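You operate a simulated robot arm through the tools that you are given. There is no shell and no other tool. Be economical: measure what you need, move in short steps, check, and stop when the job is done.

You are at the controls of a simulated robot arm. One attempt, no reset.

JOB
Take the hose from the top of the timber bench and leave it on the beige stone slab.
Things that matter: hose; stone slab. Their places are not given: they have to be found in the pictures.

Only the result counts: the job must be done as asked and must still hold three seconds after the hand-in. Knocking over, shifting, dropping, spilling or breaking anything else fails it.

ROBOT AND FRAMES
A 6-joint arm with a two-finger parallel gripper, fixed in place. Base frame: the origin is at the foot of the arm, x ahead of it, y to its left, z up; the work surface is at about z = 0. Units: m, rad, N and s.
With the tool pointing down near the work surface it reaches from about 0.14 to 0.58 m from the base axis. Its first joint turns from -1.152 to 1.152 rad. Payload 2.1 kg.
The TCP is the grasp point between the finger pads, 0.03 m short of the fingertips. In the tool frame z runs along the fingers and y along their closing line. The gripper opens to 0.094 m. The fingers are 0.028 m wide and 0.01 m thick; the gripper's body (0.05 by 0.096 m) begins 0.055 m behind the TCP.
Orientation is that of the tool frame in the base frame, as a unit quaternion [x, y, z, w]. With the fingers straight down and closing along the base's y, the tool's x points along the base's -x, its y along +y and its z along -z.

CONTROLS
- The arm moves only by the tool servo_tool. Its argument "targets" is a list that holds one entry, the list of rows, each a list of 7 numbers: the shift along the base's x, y, z in mm, then the turn, a rotation vector about the base's x, y, z in rad, then the closure, from 0 (fully open) to 1 (shut). In form: [[[x, y, z, wx, wy, wz, jaw], ...]]. A call has 1 to 8 rows; each row shifts and turns the commanded pose from where the row before left it. Each row takes 0.2 s and may step no farther than 0.05 m and 0.15 rad from the row before; otherwise, or with a gripper value out of range, the whole call is refused. A pose out of reach is approached as far as the arm can. The call stops where the force on the tool passes 40 N (or 10 N more than at its start, if that is more) or the arm is blocked; 0.2 s more then pass. The fingers move at their own pace (about 0.072 m/s each) and stop on an object; they squeeze with about 26 N. The grip force told is the motor's: it shows also when the fingers shut on nothing. Time passes only in rows, and 0.2 s behind the last, so rows that do not move let the fingers close. The reply holds the time, the measured pose of the TCP, the force on the tool along the base axes, the opening and the grip force, in the units named above and with some noise.
- Cameras (640 x 400 px; columns grow to the right, rows downward): "scene" is fixed at [0.0591, -0.3723, 0.4932]; the picture's right is [0.76, -0.66, 0.00], its down [-0.33, -0.38, -0.87] and it looks along [0.57, 0.65, -0.50] (base axes); focal length 282 px, centre (320, 200). "wrist" rides on the gripper at [-0.037, 0, -0.058] in the tool frame; the picture's right is [0.00, -1.00, 0.00], its down [0.97, 0.00, -0.24] and it looks along [0.24, 0.00, 0.97] (tool axes); focal length 218 px, centre (320, 200).
- camera(camera): a new picture of that camera. It takes no simulated time.
- probe_pixels(camera, pixels): for up to 12 pixels [column, row] of the newest picture of that camera ("zoom" is the newest enlarged one), the place [x, y, z] in the base frame of the surface seen there, good to about 0.002 m. It takes no simulated time.
- inspect(camera, box): a new picture of the part [left, top, right, bottom] of that camera's present view, enlarged. It takes no simulated time.
- finish_job(): hands the job in; it is judged then, once.

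Keep the steps short. Do not move on a guess: measure, check each grasp and each placing, and mend mistakes. In all there are 60 turns and 22 pictures (those below and enlarged ones count). Leave the gripper open and the arm clear of the work at the hand-in unless told otherwise, and finish with a single line.

The tools are called after "Request:" as a command line: name --argument value ..., lists and objects as JSON in quotes. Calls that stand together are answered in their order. servo_tool: Moves the arm, as the interface text tells. Its arguments: {"type":"object","properties":{"targets":{"type":"array","items":{"type":"array","items":{"type":"array","items":{"type":"number"}}}}},"required":["targets"]} The other tools are called the same way: camera (camera) takes a picture; probe_pixels (camera, pixels) gives the place of the surface under pixels of a picture; inspect (camera, box) takes an enlarged picture of a part of a camera's view; finish_job () hands the job in.

At the start:

```text
time_s: 0.0
tool_pos: [0.3208, 0.1013, 0.2775]
orientation: [0.0, 1.0, 0.0, 0.002]
wrist_force: [0.2, 0.7, -0.8]
finger_gap: 0.0941
grip_force: 0.1
```

scene: 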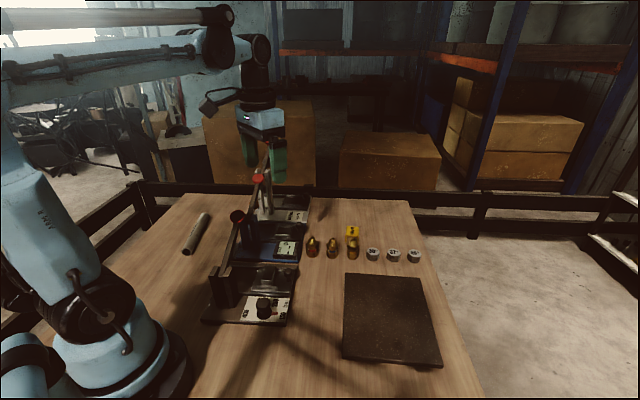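
wrist: 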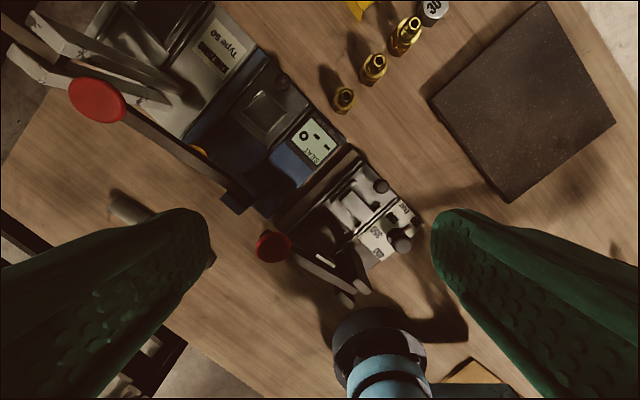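

The grey tube at about (195,233) looks like the hose, and the plate at (390,318) looks like the slab. I'll enlarge the tube and measure both.

Request:
inspect --camera "scene" --box '[150, 180, 310, 280]'

Request:
probe_pixels --camera "scene" --pixels '[[204, 216], [195, 233], [187, 251], [180, 240], [346, 275], [420, 279], [441, 365], [343, 356], [390, 318], [230, 350], [315, 240], [238, 215]]'

Request:
inspect --camera "scene" --box '[290, 190, 450, 290]'

```text
4.00 times, centred on (230, 230) of scene
```

zoom: 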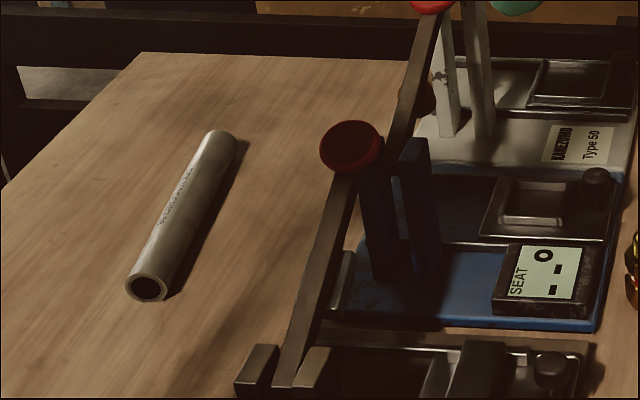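

```text
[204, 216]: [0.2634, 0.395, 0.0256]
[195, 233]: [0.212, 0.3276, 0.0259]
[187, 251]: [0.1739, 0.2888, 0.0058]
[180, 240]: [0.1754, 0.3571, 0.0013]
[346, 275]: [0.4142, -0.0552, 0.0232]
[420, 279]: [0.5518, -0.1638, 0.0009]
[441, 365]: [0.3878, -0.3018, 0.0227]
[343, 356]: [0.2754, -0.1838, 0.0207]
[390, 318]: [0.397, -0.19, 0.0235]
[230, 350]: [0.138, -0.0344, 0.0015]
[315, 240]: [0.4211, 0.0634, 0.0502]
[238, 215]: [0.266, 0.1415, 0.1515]
```

```text
4.00 times, centred on (370, 240) of scene
```

zoom: 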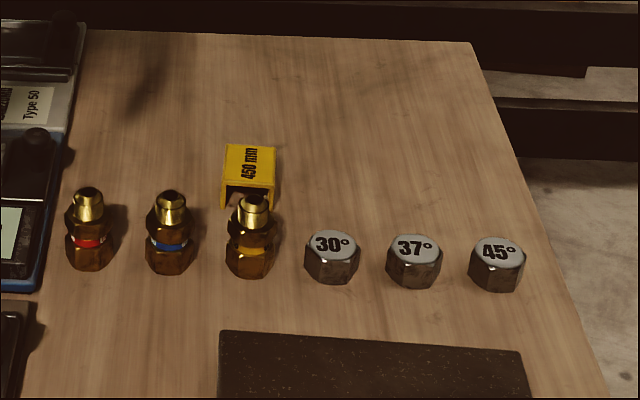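

The slab is one flat plate. Its top is at z≈0.022 and its centre at about (0.40,-0.18). Next I'll measure the hose's axis and ends, and the tall fixture handles.

Request:
probe_pixels --camera "scene" --pixels '[[206, 214], [204, 217], [200, 223], [196, 230], [192, 237], [188, 245], [183, 250], [191, 250], [187, 254], [258, 179], [237, 216], [430, 280]]'

```text
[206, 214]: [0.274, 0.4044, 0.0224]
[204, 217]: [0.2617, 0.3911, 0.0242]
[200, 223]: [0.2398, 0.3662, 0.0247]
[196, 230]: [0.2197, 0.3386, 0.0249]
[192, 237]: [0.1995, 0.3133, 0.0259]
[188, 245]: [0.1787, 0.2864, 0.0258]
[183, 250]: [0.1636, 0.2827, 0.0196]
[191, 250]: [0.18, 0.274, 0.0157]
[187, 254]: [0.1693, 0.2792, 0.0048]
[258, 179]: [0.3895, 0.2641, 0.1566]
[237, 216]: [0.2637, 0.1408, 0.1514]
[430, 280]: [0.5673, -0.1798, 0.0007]
```

The hose axis runs at 51.6° (0.90 rad). It is about 0.17 m long with its centre at about (0.223,0.344), and its top is at z≈0.026. I'll move above it at the present height and turn 0.90 rad, so the jaws close across it.

Request:
servo_tool --targets '[[[-14, 34.7, 0, 0, 0, 0.1287, 0], [-14, 34.7, 0, 0, 0, 0.1287, 0], [-14, 34.7, 0, 0, 0, 0.1287, 0], [-14, 34.7, 0, 0, 0, 0.1287, 0], [-14, 34.7, 0, 0, 0, 0.1287, 0], [-14, 34.7, 0, 0, 0, 0.1287, 0], [-14, 34.7, 0, 0, 0, 0.1287, 0], [0, 0, 0, 0, 0, 0, 0]]]'

Request:
camera --camera "wrist"

```text
time_s: 1.8
tool_pos: [0.2245, 0.3452, 0.2781]
orientation: [-0.436, 0.9, 0.001, 0.001]
wrist_force: [0.0, 0.0, 0.0]
finger_gap: 0.094
grip_force: 0.1
```

```text
17 pictures are left
```

wrist: 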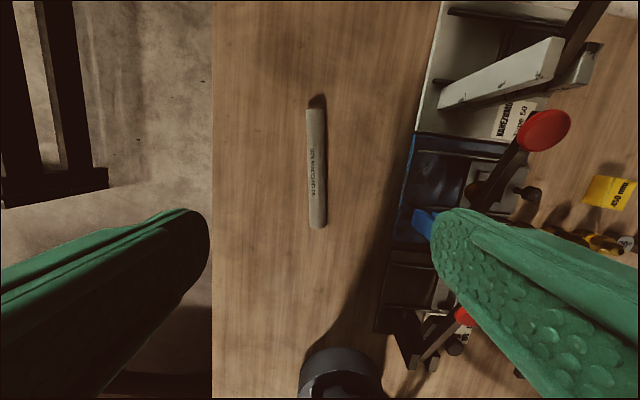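

The hose stands upright in the picture near column 317. I'll measure its ends and edges from this view.

Request:
probe_pixels --camera "wrist" --pixels '[[316, 98], [314, 120], [316, 165], [318, 205], [318, 226], [309, 165], [324, 165]]'

```text
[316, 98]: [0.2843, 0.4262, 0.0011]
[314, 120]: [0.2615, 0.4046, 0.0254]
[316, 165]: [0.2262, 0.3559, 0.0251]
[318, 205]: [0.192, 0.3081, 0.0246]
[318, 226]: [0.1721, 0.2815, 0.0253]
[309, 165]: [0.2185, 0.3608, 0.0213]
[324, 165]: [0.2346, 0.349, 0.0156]
```

The axis is nearer 53° and the centre is at about (0.2215,0.349). I'll correct by (-3,+4) mm and +0.025 rad, then come down to z≈0.08 for a check.

Request:
servo_tool --targets '[[[-3, 4, -20, 0, 0, 0.025, 0], [0, 0, -45, 0, 0, 0, 0], [0, 0, -45, 0, 0, 0, 0], [0, 0, -45, 0, 0, 0, 0], [0, 0, -43, 0, 0, 0, 0], [0, 0, 0, 0, 0, 0, 0]]]'

Request:
camera --camera "wrist"

```text
time_s: 3.2
tool_pos: [0.2215, 0.35, 0.0786]
orientation: [-0.447, 0.895, 0.0, 0.001]
wrist_force: [-0.5, -0.5, 0.0]
finger_gap: 0.094
grip_force: 0.1
```

```text
16 pictures are left
```

wrist: 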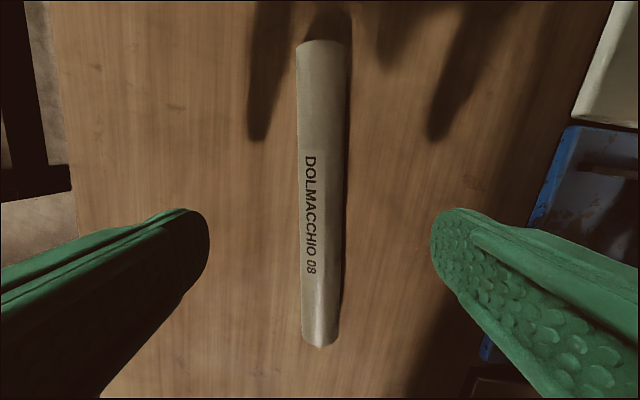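

The hose is centred between the fingers and in line with them. I'll lower 45 mm to z≈0.034 and close.

Request:
servo_tool --targets '[[[0, 0, -25, 0, 0, 0, 0], [0, 0, -20, 0, 0, 0, 0], [0, 0, 0, 0, 0, 0, 0.5], [0, 0, 0, 0, 0, 0, 1], [0, 0, 0, 0, 0, 0, 1], [0, 0, 0, 0, 0, 0, 1], [0, 0, 0, 0, 0, 0, 1]]]'

```text
time_s: 4.8
tool_pos: [0.2215, 0.3495, 0.0347]
orientation: [-0.447, 0.894, 0.0, 0.0]
wrist_force: [0.7, 0.5, 0.3]
finger_gap: 0.0233
grip_force: 26.4
```

The gap is 23 mm at 26 N, so the hose is held. I'll lift slowly, then look.

Request:
servo_tool --targets '[[[0, 0, 15, 0, 0, 0, 1], [0, 0, 25, 0, 0, 0, 1], [0, 0, 40, 0, 0, 0, 1], [0, 0, 40, 0, 0, 0, 1], [0, 0, 40, 0, 0, 0, 1], [0, 0, 45, 0, 0, 0, 1], [0, 0, 45, 0, 0, 0, 1], [0, 0, 0, 0, 0, 0, 1]]]'

Request:
camera --camera "wrist"

Request:
camera --camera "scene"

```text
time_s: 6.6
tool_pos: [0.2208, 0.3471, 0.2855]
orientation: [-0.447, 0.894, 0.0, 0.001]
wrist_force: [0.6, 0.3, -0.6]
finger_gap: 0.0233
grip_force: 26.2
```

```text
15 pictures are left
```

wrist: 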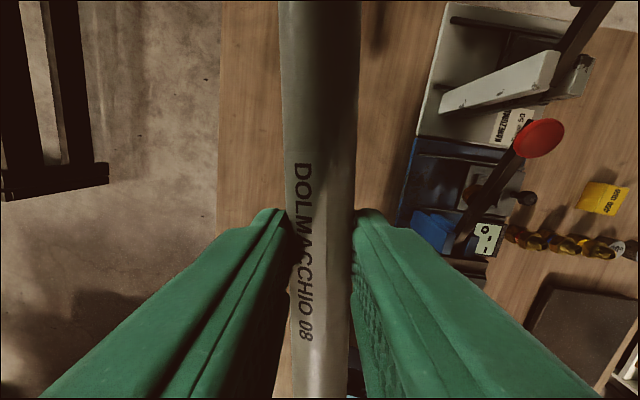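

```text
14 pictures are left
```

scene: 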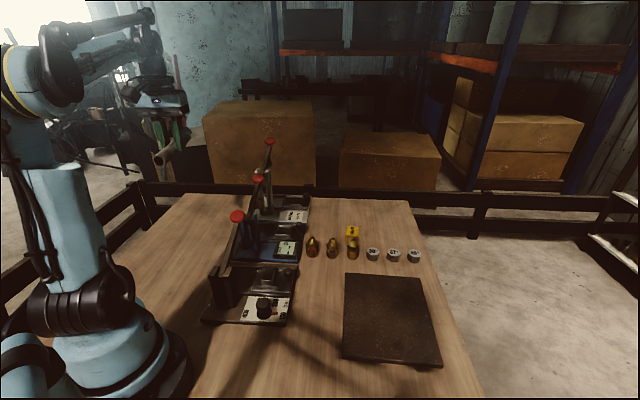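

The hose hangs level and the grip is firm. A third red handle shows at (270,142), so I'll measure the handle heights and the slab corners before crossing.

Request:
probe_pixels --camera "scene" --pixels '[[269, 141], [257, 178], [236, 214], [348, 276], [417, 280], [438, 361], [345, 352], [417, 278], [436, 364], [346, 357], [269, 150]]'

```text
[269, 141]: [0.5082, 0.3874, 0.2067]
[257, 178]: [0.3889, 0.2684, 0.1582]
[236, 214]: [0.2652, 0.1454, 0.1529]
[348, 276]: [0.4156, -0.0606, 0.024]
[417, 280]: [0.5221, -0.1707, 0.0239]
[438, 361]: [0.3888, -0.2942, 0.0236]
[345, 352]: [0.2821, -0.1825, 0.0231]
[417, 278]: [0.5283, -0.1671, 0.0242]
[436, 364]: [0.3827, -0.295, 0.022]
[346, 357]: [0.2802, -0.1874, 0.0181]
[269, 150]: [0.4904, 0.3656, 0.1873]
```

The tallest handle, 0.207, is off the path, and those near it are at 0.16 or below. The hose's underside is at about 0.25. The slab's centre is (0.402,-0.177) and its sides are about 0.18 by 0.155 m. I'll lay the hose at about 10° yaw through the centre for good margins, crossing in two calls.

Request:
servo_tool --targets '[[[12.95, -37.4, 0, 0, 0, -0.0537, 1], [12.95, -37.4, 0, 0, 0, -0.0537, 1], [12.95, -37.4, 0, 0, 0, -0.0537, 1], [12.95, -37.4, 0, 0, 0, -0.0537, 1], [12.95, -37.4, 0, 0, 0, -0.0537, 1], [12.95, -37.4, 0, 0, 0, -0.0537, 1], [12.95, -37.4, 0, 0, 0, -0.0537, 1]]]'

Request:
servo_tool --targets '[[[12.95, -37.4, 0, 0, 0, -0.0537, 1], [12.95, -37.4, 0, 0, 0, -0.0537, 1], [12.95, -37.4, 0, 0, 0, -0.0537, 1], [12.95, -37.4, 0, 0, 0, -0.0537, 1], [12.95, -37.4, 0, 0, 0, -0.0537, 1], [12.95, -37.4, 0, 0, 0, -0.0537, 1], [12.95, -37.4, 0, 0, 0, -0.0537, 1], [0, 0, 0, 0, 0, 0, 1]]]'

```text
time_s: 8.2
tool_pos: [0.314, 0.0881, 0.2869]
orientation: [-0.271, 0.963, 0.0, 0.001]
wrist_force: [0.5, 0.3, -0.7]
finger_gap: 0.0233
grip_force: 26.1
```

```text
time_s: 10.0
tool_pos: [0.4025, -0.1748, 0.2825]
orientation: [-0.086, 0.996, 0.001, 0.001]
wrist_force: [0.6, 0.2, -1.0]
finger_gap: 0.0233
grip_force: 26.0
```

The hose is over the slab's centre. I'll lower to z≈0.10 and look.

Request:
servo_tool --targets '[[[0, -2, -40, 0, 0, 0, 1], [0, 0, -40, 0, 0, 0, 1], [0, 0, -40, 0, 0, 0, 1], [0, 0, -35, 0, 0, 0, 1], [0, 0, -27, 0, 0, 0, 1], [0, 0, 0, 0, 0, 0, 1]]]'

Request:
inspect --camera "scene" --box '[310, 220, 470, 380]'

Request:
camera --camera "wrist"

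```text
time_s: 11.4
tool_pos: [0.4025, -0.1761, 0.1001]
orientation: [-0.087, 0.996, 0.0, 0.001]
wrist_force: [-0.3, 0.6, -1.4]
finger_gap: 0.0234
grip_force: 25.9
```

```text
2.50 times, centred on (390, 300) of scene
```

zoom: 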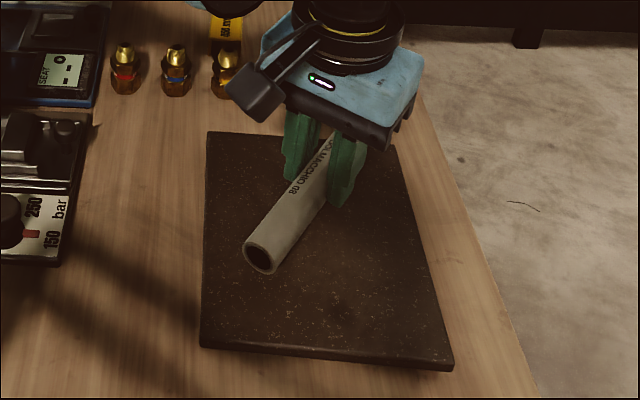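

```text
12 pictures are left
```

wrist: 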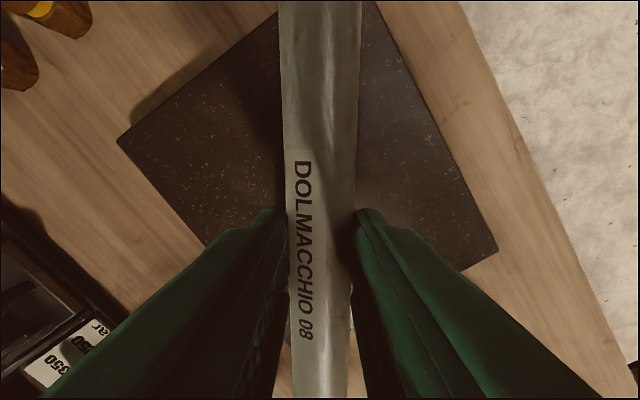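

All is clear around the slab. I'll check where the hose's near end is, to be sure both ends will lie on the slab.

Request:
probe_pixels --camera "zoom" --pixels '[[250, 238], [274, 272], [246, 255], [285, 215], [258, 240], [210, 135], [204, 340], [450, 360]]'

Request:
probe_pixels --camera "wrist" --pixels '[[320, 60], [322, 5], [318, 390]]'

```text
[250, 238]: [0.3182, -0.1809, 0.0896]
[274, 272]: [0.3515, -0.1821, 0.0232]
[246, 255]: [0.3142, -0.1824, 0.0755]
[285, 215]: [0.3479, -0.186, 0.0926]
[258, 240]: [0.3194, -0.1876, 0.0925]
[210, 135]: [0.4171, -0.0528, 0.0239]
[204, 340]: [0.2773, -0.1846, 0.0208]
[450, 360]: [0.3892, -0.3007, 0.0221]
```

```text
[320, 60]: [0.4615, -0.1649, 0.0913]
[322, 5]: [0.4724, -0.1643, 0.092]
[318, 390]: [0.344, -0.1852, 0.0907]
```

The near end is at (0.318,-0.19), as expected, so both ends lie well inside the slab. I expect contact at TCP z≈0.058, so I'll lower to about 0.060 and read the force.

Request:
servo_tool --targets '[[[0, 0, -20, 0, 0, 0, 1], [0, 0, -15, 0, 0, 0, 1], [0, 0, -5, 0, 0, 0, 1], [0, 0, 0, 0, 0, 0, 1], [0, 0, 0, 0, 0, 0, 1]]]'

```text
time_s: 12.6
tool_pos: [0.4016, -0.1753, 0.062]
orientation: [-0.087, 0.996, 0.0, 0.001]
wrist_force: [-0.1, -0.1, -0.8]
finger_gap: 0.0232
grip_force: 25.4
```

No contact yet at 0.062. I'll go on down in 1 mm steps.

Request:
servo_tool --targets '[[[0, 0, -1.5, 0, 0, 0, 1], [0, 0, -1, 0, 0, 0, 1], [0, 0, 0, 0, 0, 0, 1]]]'

Request:
servo_tool --targets '[[[0, 0, -1, 0, 0, 0, 1], [0, 0, 0, 0, 0, 0, 1]]]'

```text
time_s: 13.4
tool_pos: [0.4025, -0.1765, 0.0608]
orientation: [-0.086, 0.996, 0.001, 0.0]
wrist_force: [0.2, -0.9, -0.5]
finger_gap: 0.0231
grip_force: 26.3
```

```text
time_s: 14.0
tool_pos: [0.4011, -0.1756, 0.0595]
orientation: [-0.087, 0.996, 0.0, 0.001]
wrist_force: [-0.2, 0.2, -0.7]
finger_gap: 0.0233
grip_force: 25.5
```

Still no contact force. I'll take two more single-millimetre steps, reading each.

Request:
servo_tool --targets '[[[0, 0, -1, 0, 0, 0, 1], [0, 0, 0, 0, 0, 0, 1]]]'

Request:
servo_tool --targets '[[[0, 0, -1, 0, 0, 0, 1], [0, 0, 0, 0, 0, 0, 1]]]'

```text
time_s: 14.6
tool_pos: [0.4021, -0.1775, 0.0588]
orientation: [-0.085, 0.996, 0.0, 0.001]
wrist_force: [0.0, -0.2, 0.2]
finger_gap: 0.0231
grip_force: 25.9
```

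```text
time_s: 15.2
tool_pos: [0.402, -0.1758, 0.0562]
orientation: [-0.087, 0.996, 0.0, 0.002]
wrist_force: [-0.1, 1.1, -1.9]
finger_gap: 0.0235
grip_force: 25.9
```

The force is still only noise. I'll lower another millimetre and enlarge the scene to look at the gap.

Request:
servo_tool --targets '[[[0, 0, -1, 0, 0, 0, 1], [0, 0, 0, 0, 0, 0, 1]]]'

Request:
inspect --camera "scene" --box '[350, 260, 430, 340]'

```text
time_s: 15.8
tool_pos: [0.4003, -0.1772, 0.0563]
orientation: [-0.086, 0.996, 0.001, 0.001]
wrist_force: [0.0, -0.5, 8.3]
finger_gap: 0.0234
grip_force: 26.0
```

```text
5.00 times, centred on (390, 300) of scene
```

zoom: 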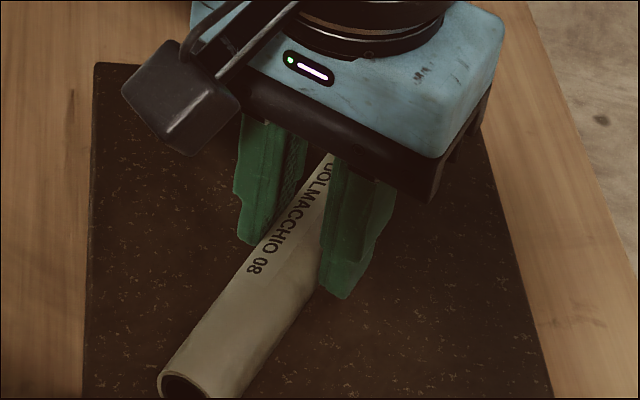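

The upward force is now 8 N, so the hose rests on the slab. I'll ease up 0.5 mm and open the fingers gently in stages.

Request:
servo_tool --targets '[[[0, 0, 0.5, 0, 0, 0, 1], [0, 0, 0, 0, 0, 0, 0.72], [0, 0, 0, 0, 0, 0, 0.66], [0, 0, 0, 0, 0, 0, 0.6], [0, 0, 0, 0, 0, 0, 0.5], [0, 0, 0, 0, 0, 0, 0.5], [0, 0, 0, 0, 0, 0, 0.5]]]'

Request:
camera --camera "wrist"

```text
time_s: 17.4
tool_pos: [0.4006, -0.1754, 0.0571]
orientation: [-0.087, 0.996, 0.0, 0.001]
wrist_force: [-0.5, 0.2, 0.2]
finger_gap: 0.0472
grip_force: 0.0
```

```text
10 pictures are left
```

wrist: 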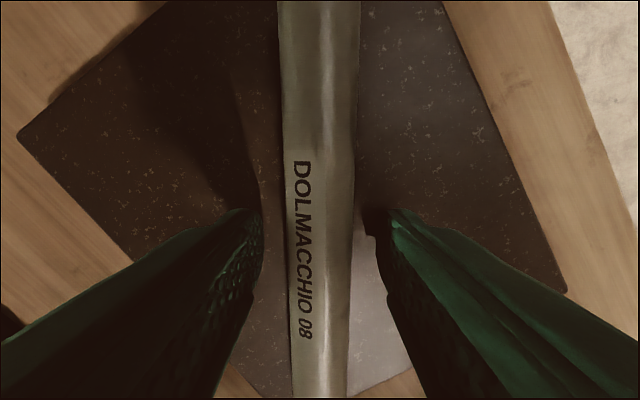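

The hose is free and lies still in the middle. I'll open fully and rise straight up.

Request:
servo_tool --targets '[[[0, 0, 0, 0, 0, 0, 0], [0, 0, 0, 0, 0, 0, 0], [0, 0, 20, 0, 0, 0, 0], [0, 0, 40, 0, 0, 0, 0], [0, 0, 45, 0, 0, 0, 0], [0, 0, 45, 0, 0, 0, 0], [0, 0, 45, 0, 0, 0, 0], [0, 0, 0, 0, 0, 0, 0]]]'

Request:
camera --camera "wrist"

Request:
camera --camera "scene"

```text
time_s: 19.2
tool_pos: [0.4041, -0.1775, 0.2515]
orientation: [-0.087, 0.996, 0.0, 0.001]
wrist_force: [-1.0, -0.1, -0.4]
finger_gap: 0.0938
grip_force: 0.0
```

```text
9 pictures are left
```

wrist: 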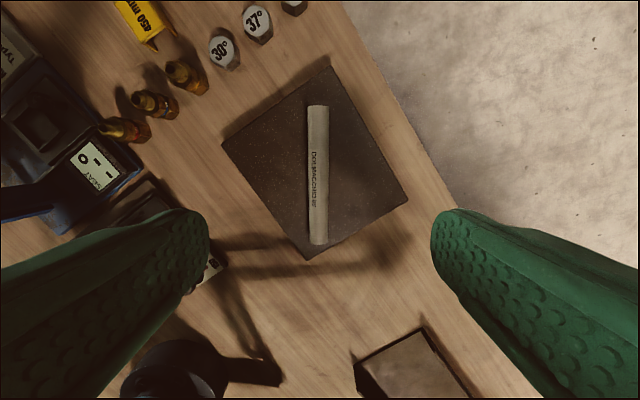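

```text
8 pictures are left
```

scene: 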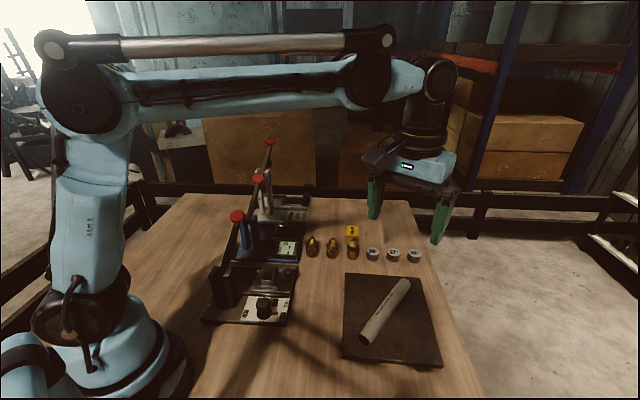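

The hose lies still on the dark slab. But the wrist picture shows another flat object at about (410,370), lighter and outside the scene view. The job says a beige slab, so I must check that one before handing in.

Request:
probe_pixels --camera "wrist" --pixels '[[425, 330], [362, 366], [410, 375], [440, 380], [450, 350], [370, 385], [316, 110], [318, 238]]'

Request:
servo_tool --targets '[[[-40, 0, 10, 0, 0, 0, 0], [-40, 0, 10, 0, 0, 0, 0], [-40, -10, 10, 0, 0, 0, 0], [-30, -10, 0, 0, 0, 0, 0], [0, 0, 0, 0, 0, 0, 0]]]'

Request:
camera --camera "wrist"

```text
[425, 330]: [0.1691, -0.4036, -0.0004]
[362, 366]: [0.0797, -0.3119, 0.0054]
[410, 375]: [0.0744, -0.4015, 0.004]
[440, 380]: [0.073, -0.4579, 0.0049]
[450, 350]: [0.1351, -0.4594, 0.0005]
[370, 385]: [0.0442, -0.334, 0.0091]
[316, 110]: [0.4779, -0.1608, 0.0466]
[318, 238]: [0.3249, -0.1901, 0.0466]
```

```text
time_s: 20.4
tool_pos: [0.2486, -0.197, 0.2809]
orientation: [-0.087, 0.996, 0.0, 0.001]
wrist_force: [0.0, 0.5, -0.8]
finger_gap: 0.0939
grip_force: 0.0
```

```text
7 pictures are left
```

wrist: 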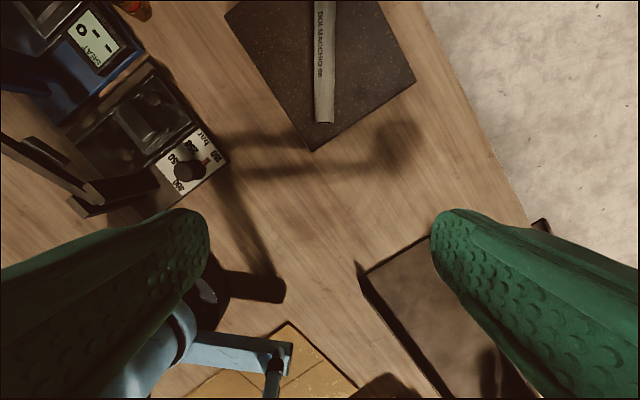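

There are two more flat objects here: a brown one at about (440,330) and a light yellowish one at about (285,365). I'll measure both.

Request:
probe_pixels --camera "wrist" --pixels '[[288, 324], [355, 385], [290, 370], [310, 385], [370, 350], [420, 265], [365, 275], [415, 300], [440, 380], [240, 380], [385, 385], [425, 235]]'

Request:
inspect --camera "wrist" --box '[180, 220, 540, 400]'

```text
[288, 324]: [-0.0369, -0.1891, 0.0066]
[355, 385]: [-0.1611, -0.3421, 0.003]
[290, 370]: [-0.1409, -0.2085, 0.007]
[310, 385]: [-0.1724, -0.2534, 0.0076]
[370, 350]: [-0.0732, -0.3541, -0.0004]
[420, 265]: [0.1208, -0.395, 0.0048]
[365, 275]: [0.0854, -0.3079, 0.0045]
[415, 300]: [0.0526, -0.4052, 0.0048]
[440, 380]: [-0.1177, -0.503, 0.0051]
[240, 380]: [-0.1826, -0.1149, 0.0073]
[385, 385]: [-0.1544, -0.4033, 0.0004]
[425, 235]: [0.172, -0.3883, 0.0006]
```

```text
1.78 times, centred on (360, 310) of wrist
```

zoom: 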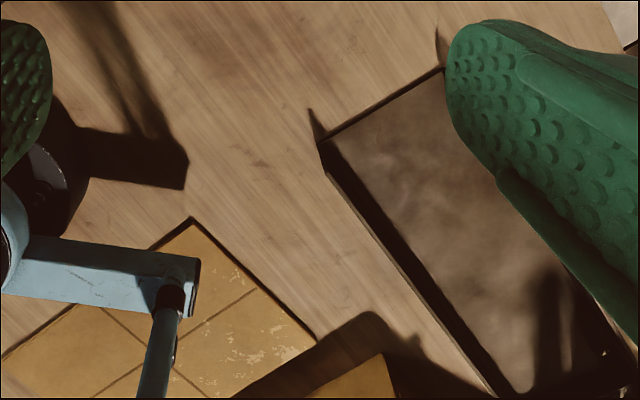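

The yellowish tiled panel, at x≈-0.1, lies behind the arm's foot. The brown object, with its floor at z≈0.005 inside a raised rim, is a shallow tray beyond the first joint's limit. Neither is a reachable stone slab. I'll take a close look at the slab under the hose to confirm its material.

Request:
inspect --camera "scene" --box '[335, 265, 455, 375]'

Request:
inspect --camera "wrist" --box '[400, 200, 640, 400]'

```text
3.64 times, centred on (395, 320) of scene
```

zoom: 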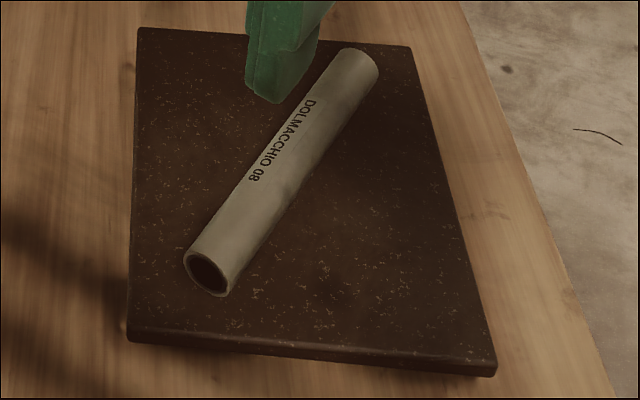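

```text
2.00 times, centred on (520, 300) of wrist
```

zoom: 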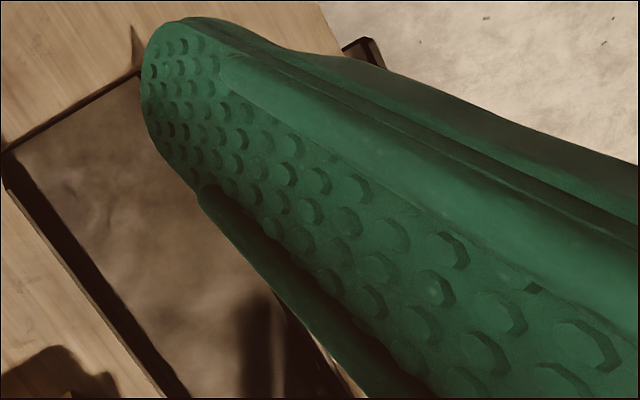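

It is a speckled stone slab, and it is the only one within reach. The hose lies fully on it at z≈0.047 and hasn't moved since release. Nothing else has shifted, and the open gripper is clear at z≈0.28, so I'm handing in.

Request:
finish_job

```text
The job is handed in.
```

The hose lies at rest on the only stone slab within reach, which looks dark brown rather than beige in the pictures; the gripper is open and clear, and the job is handed in.
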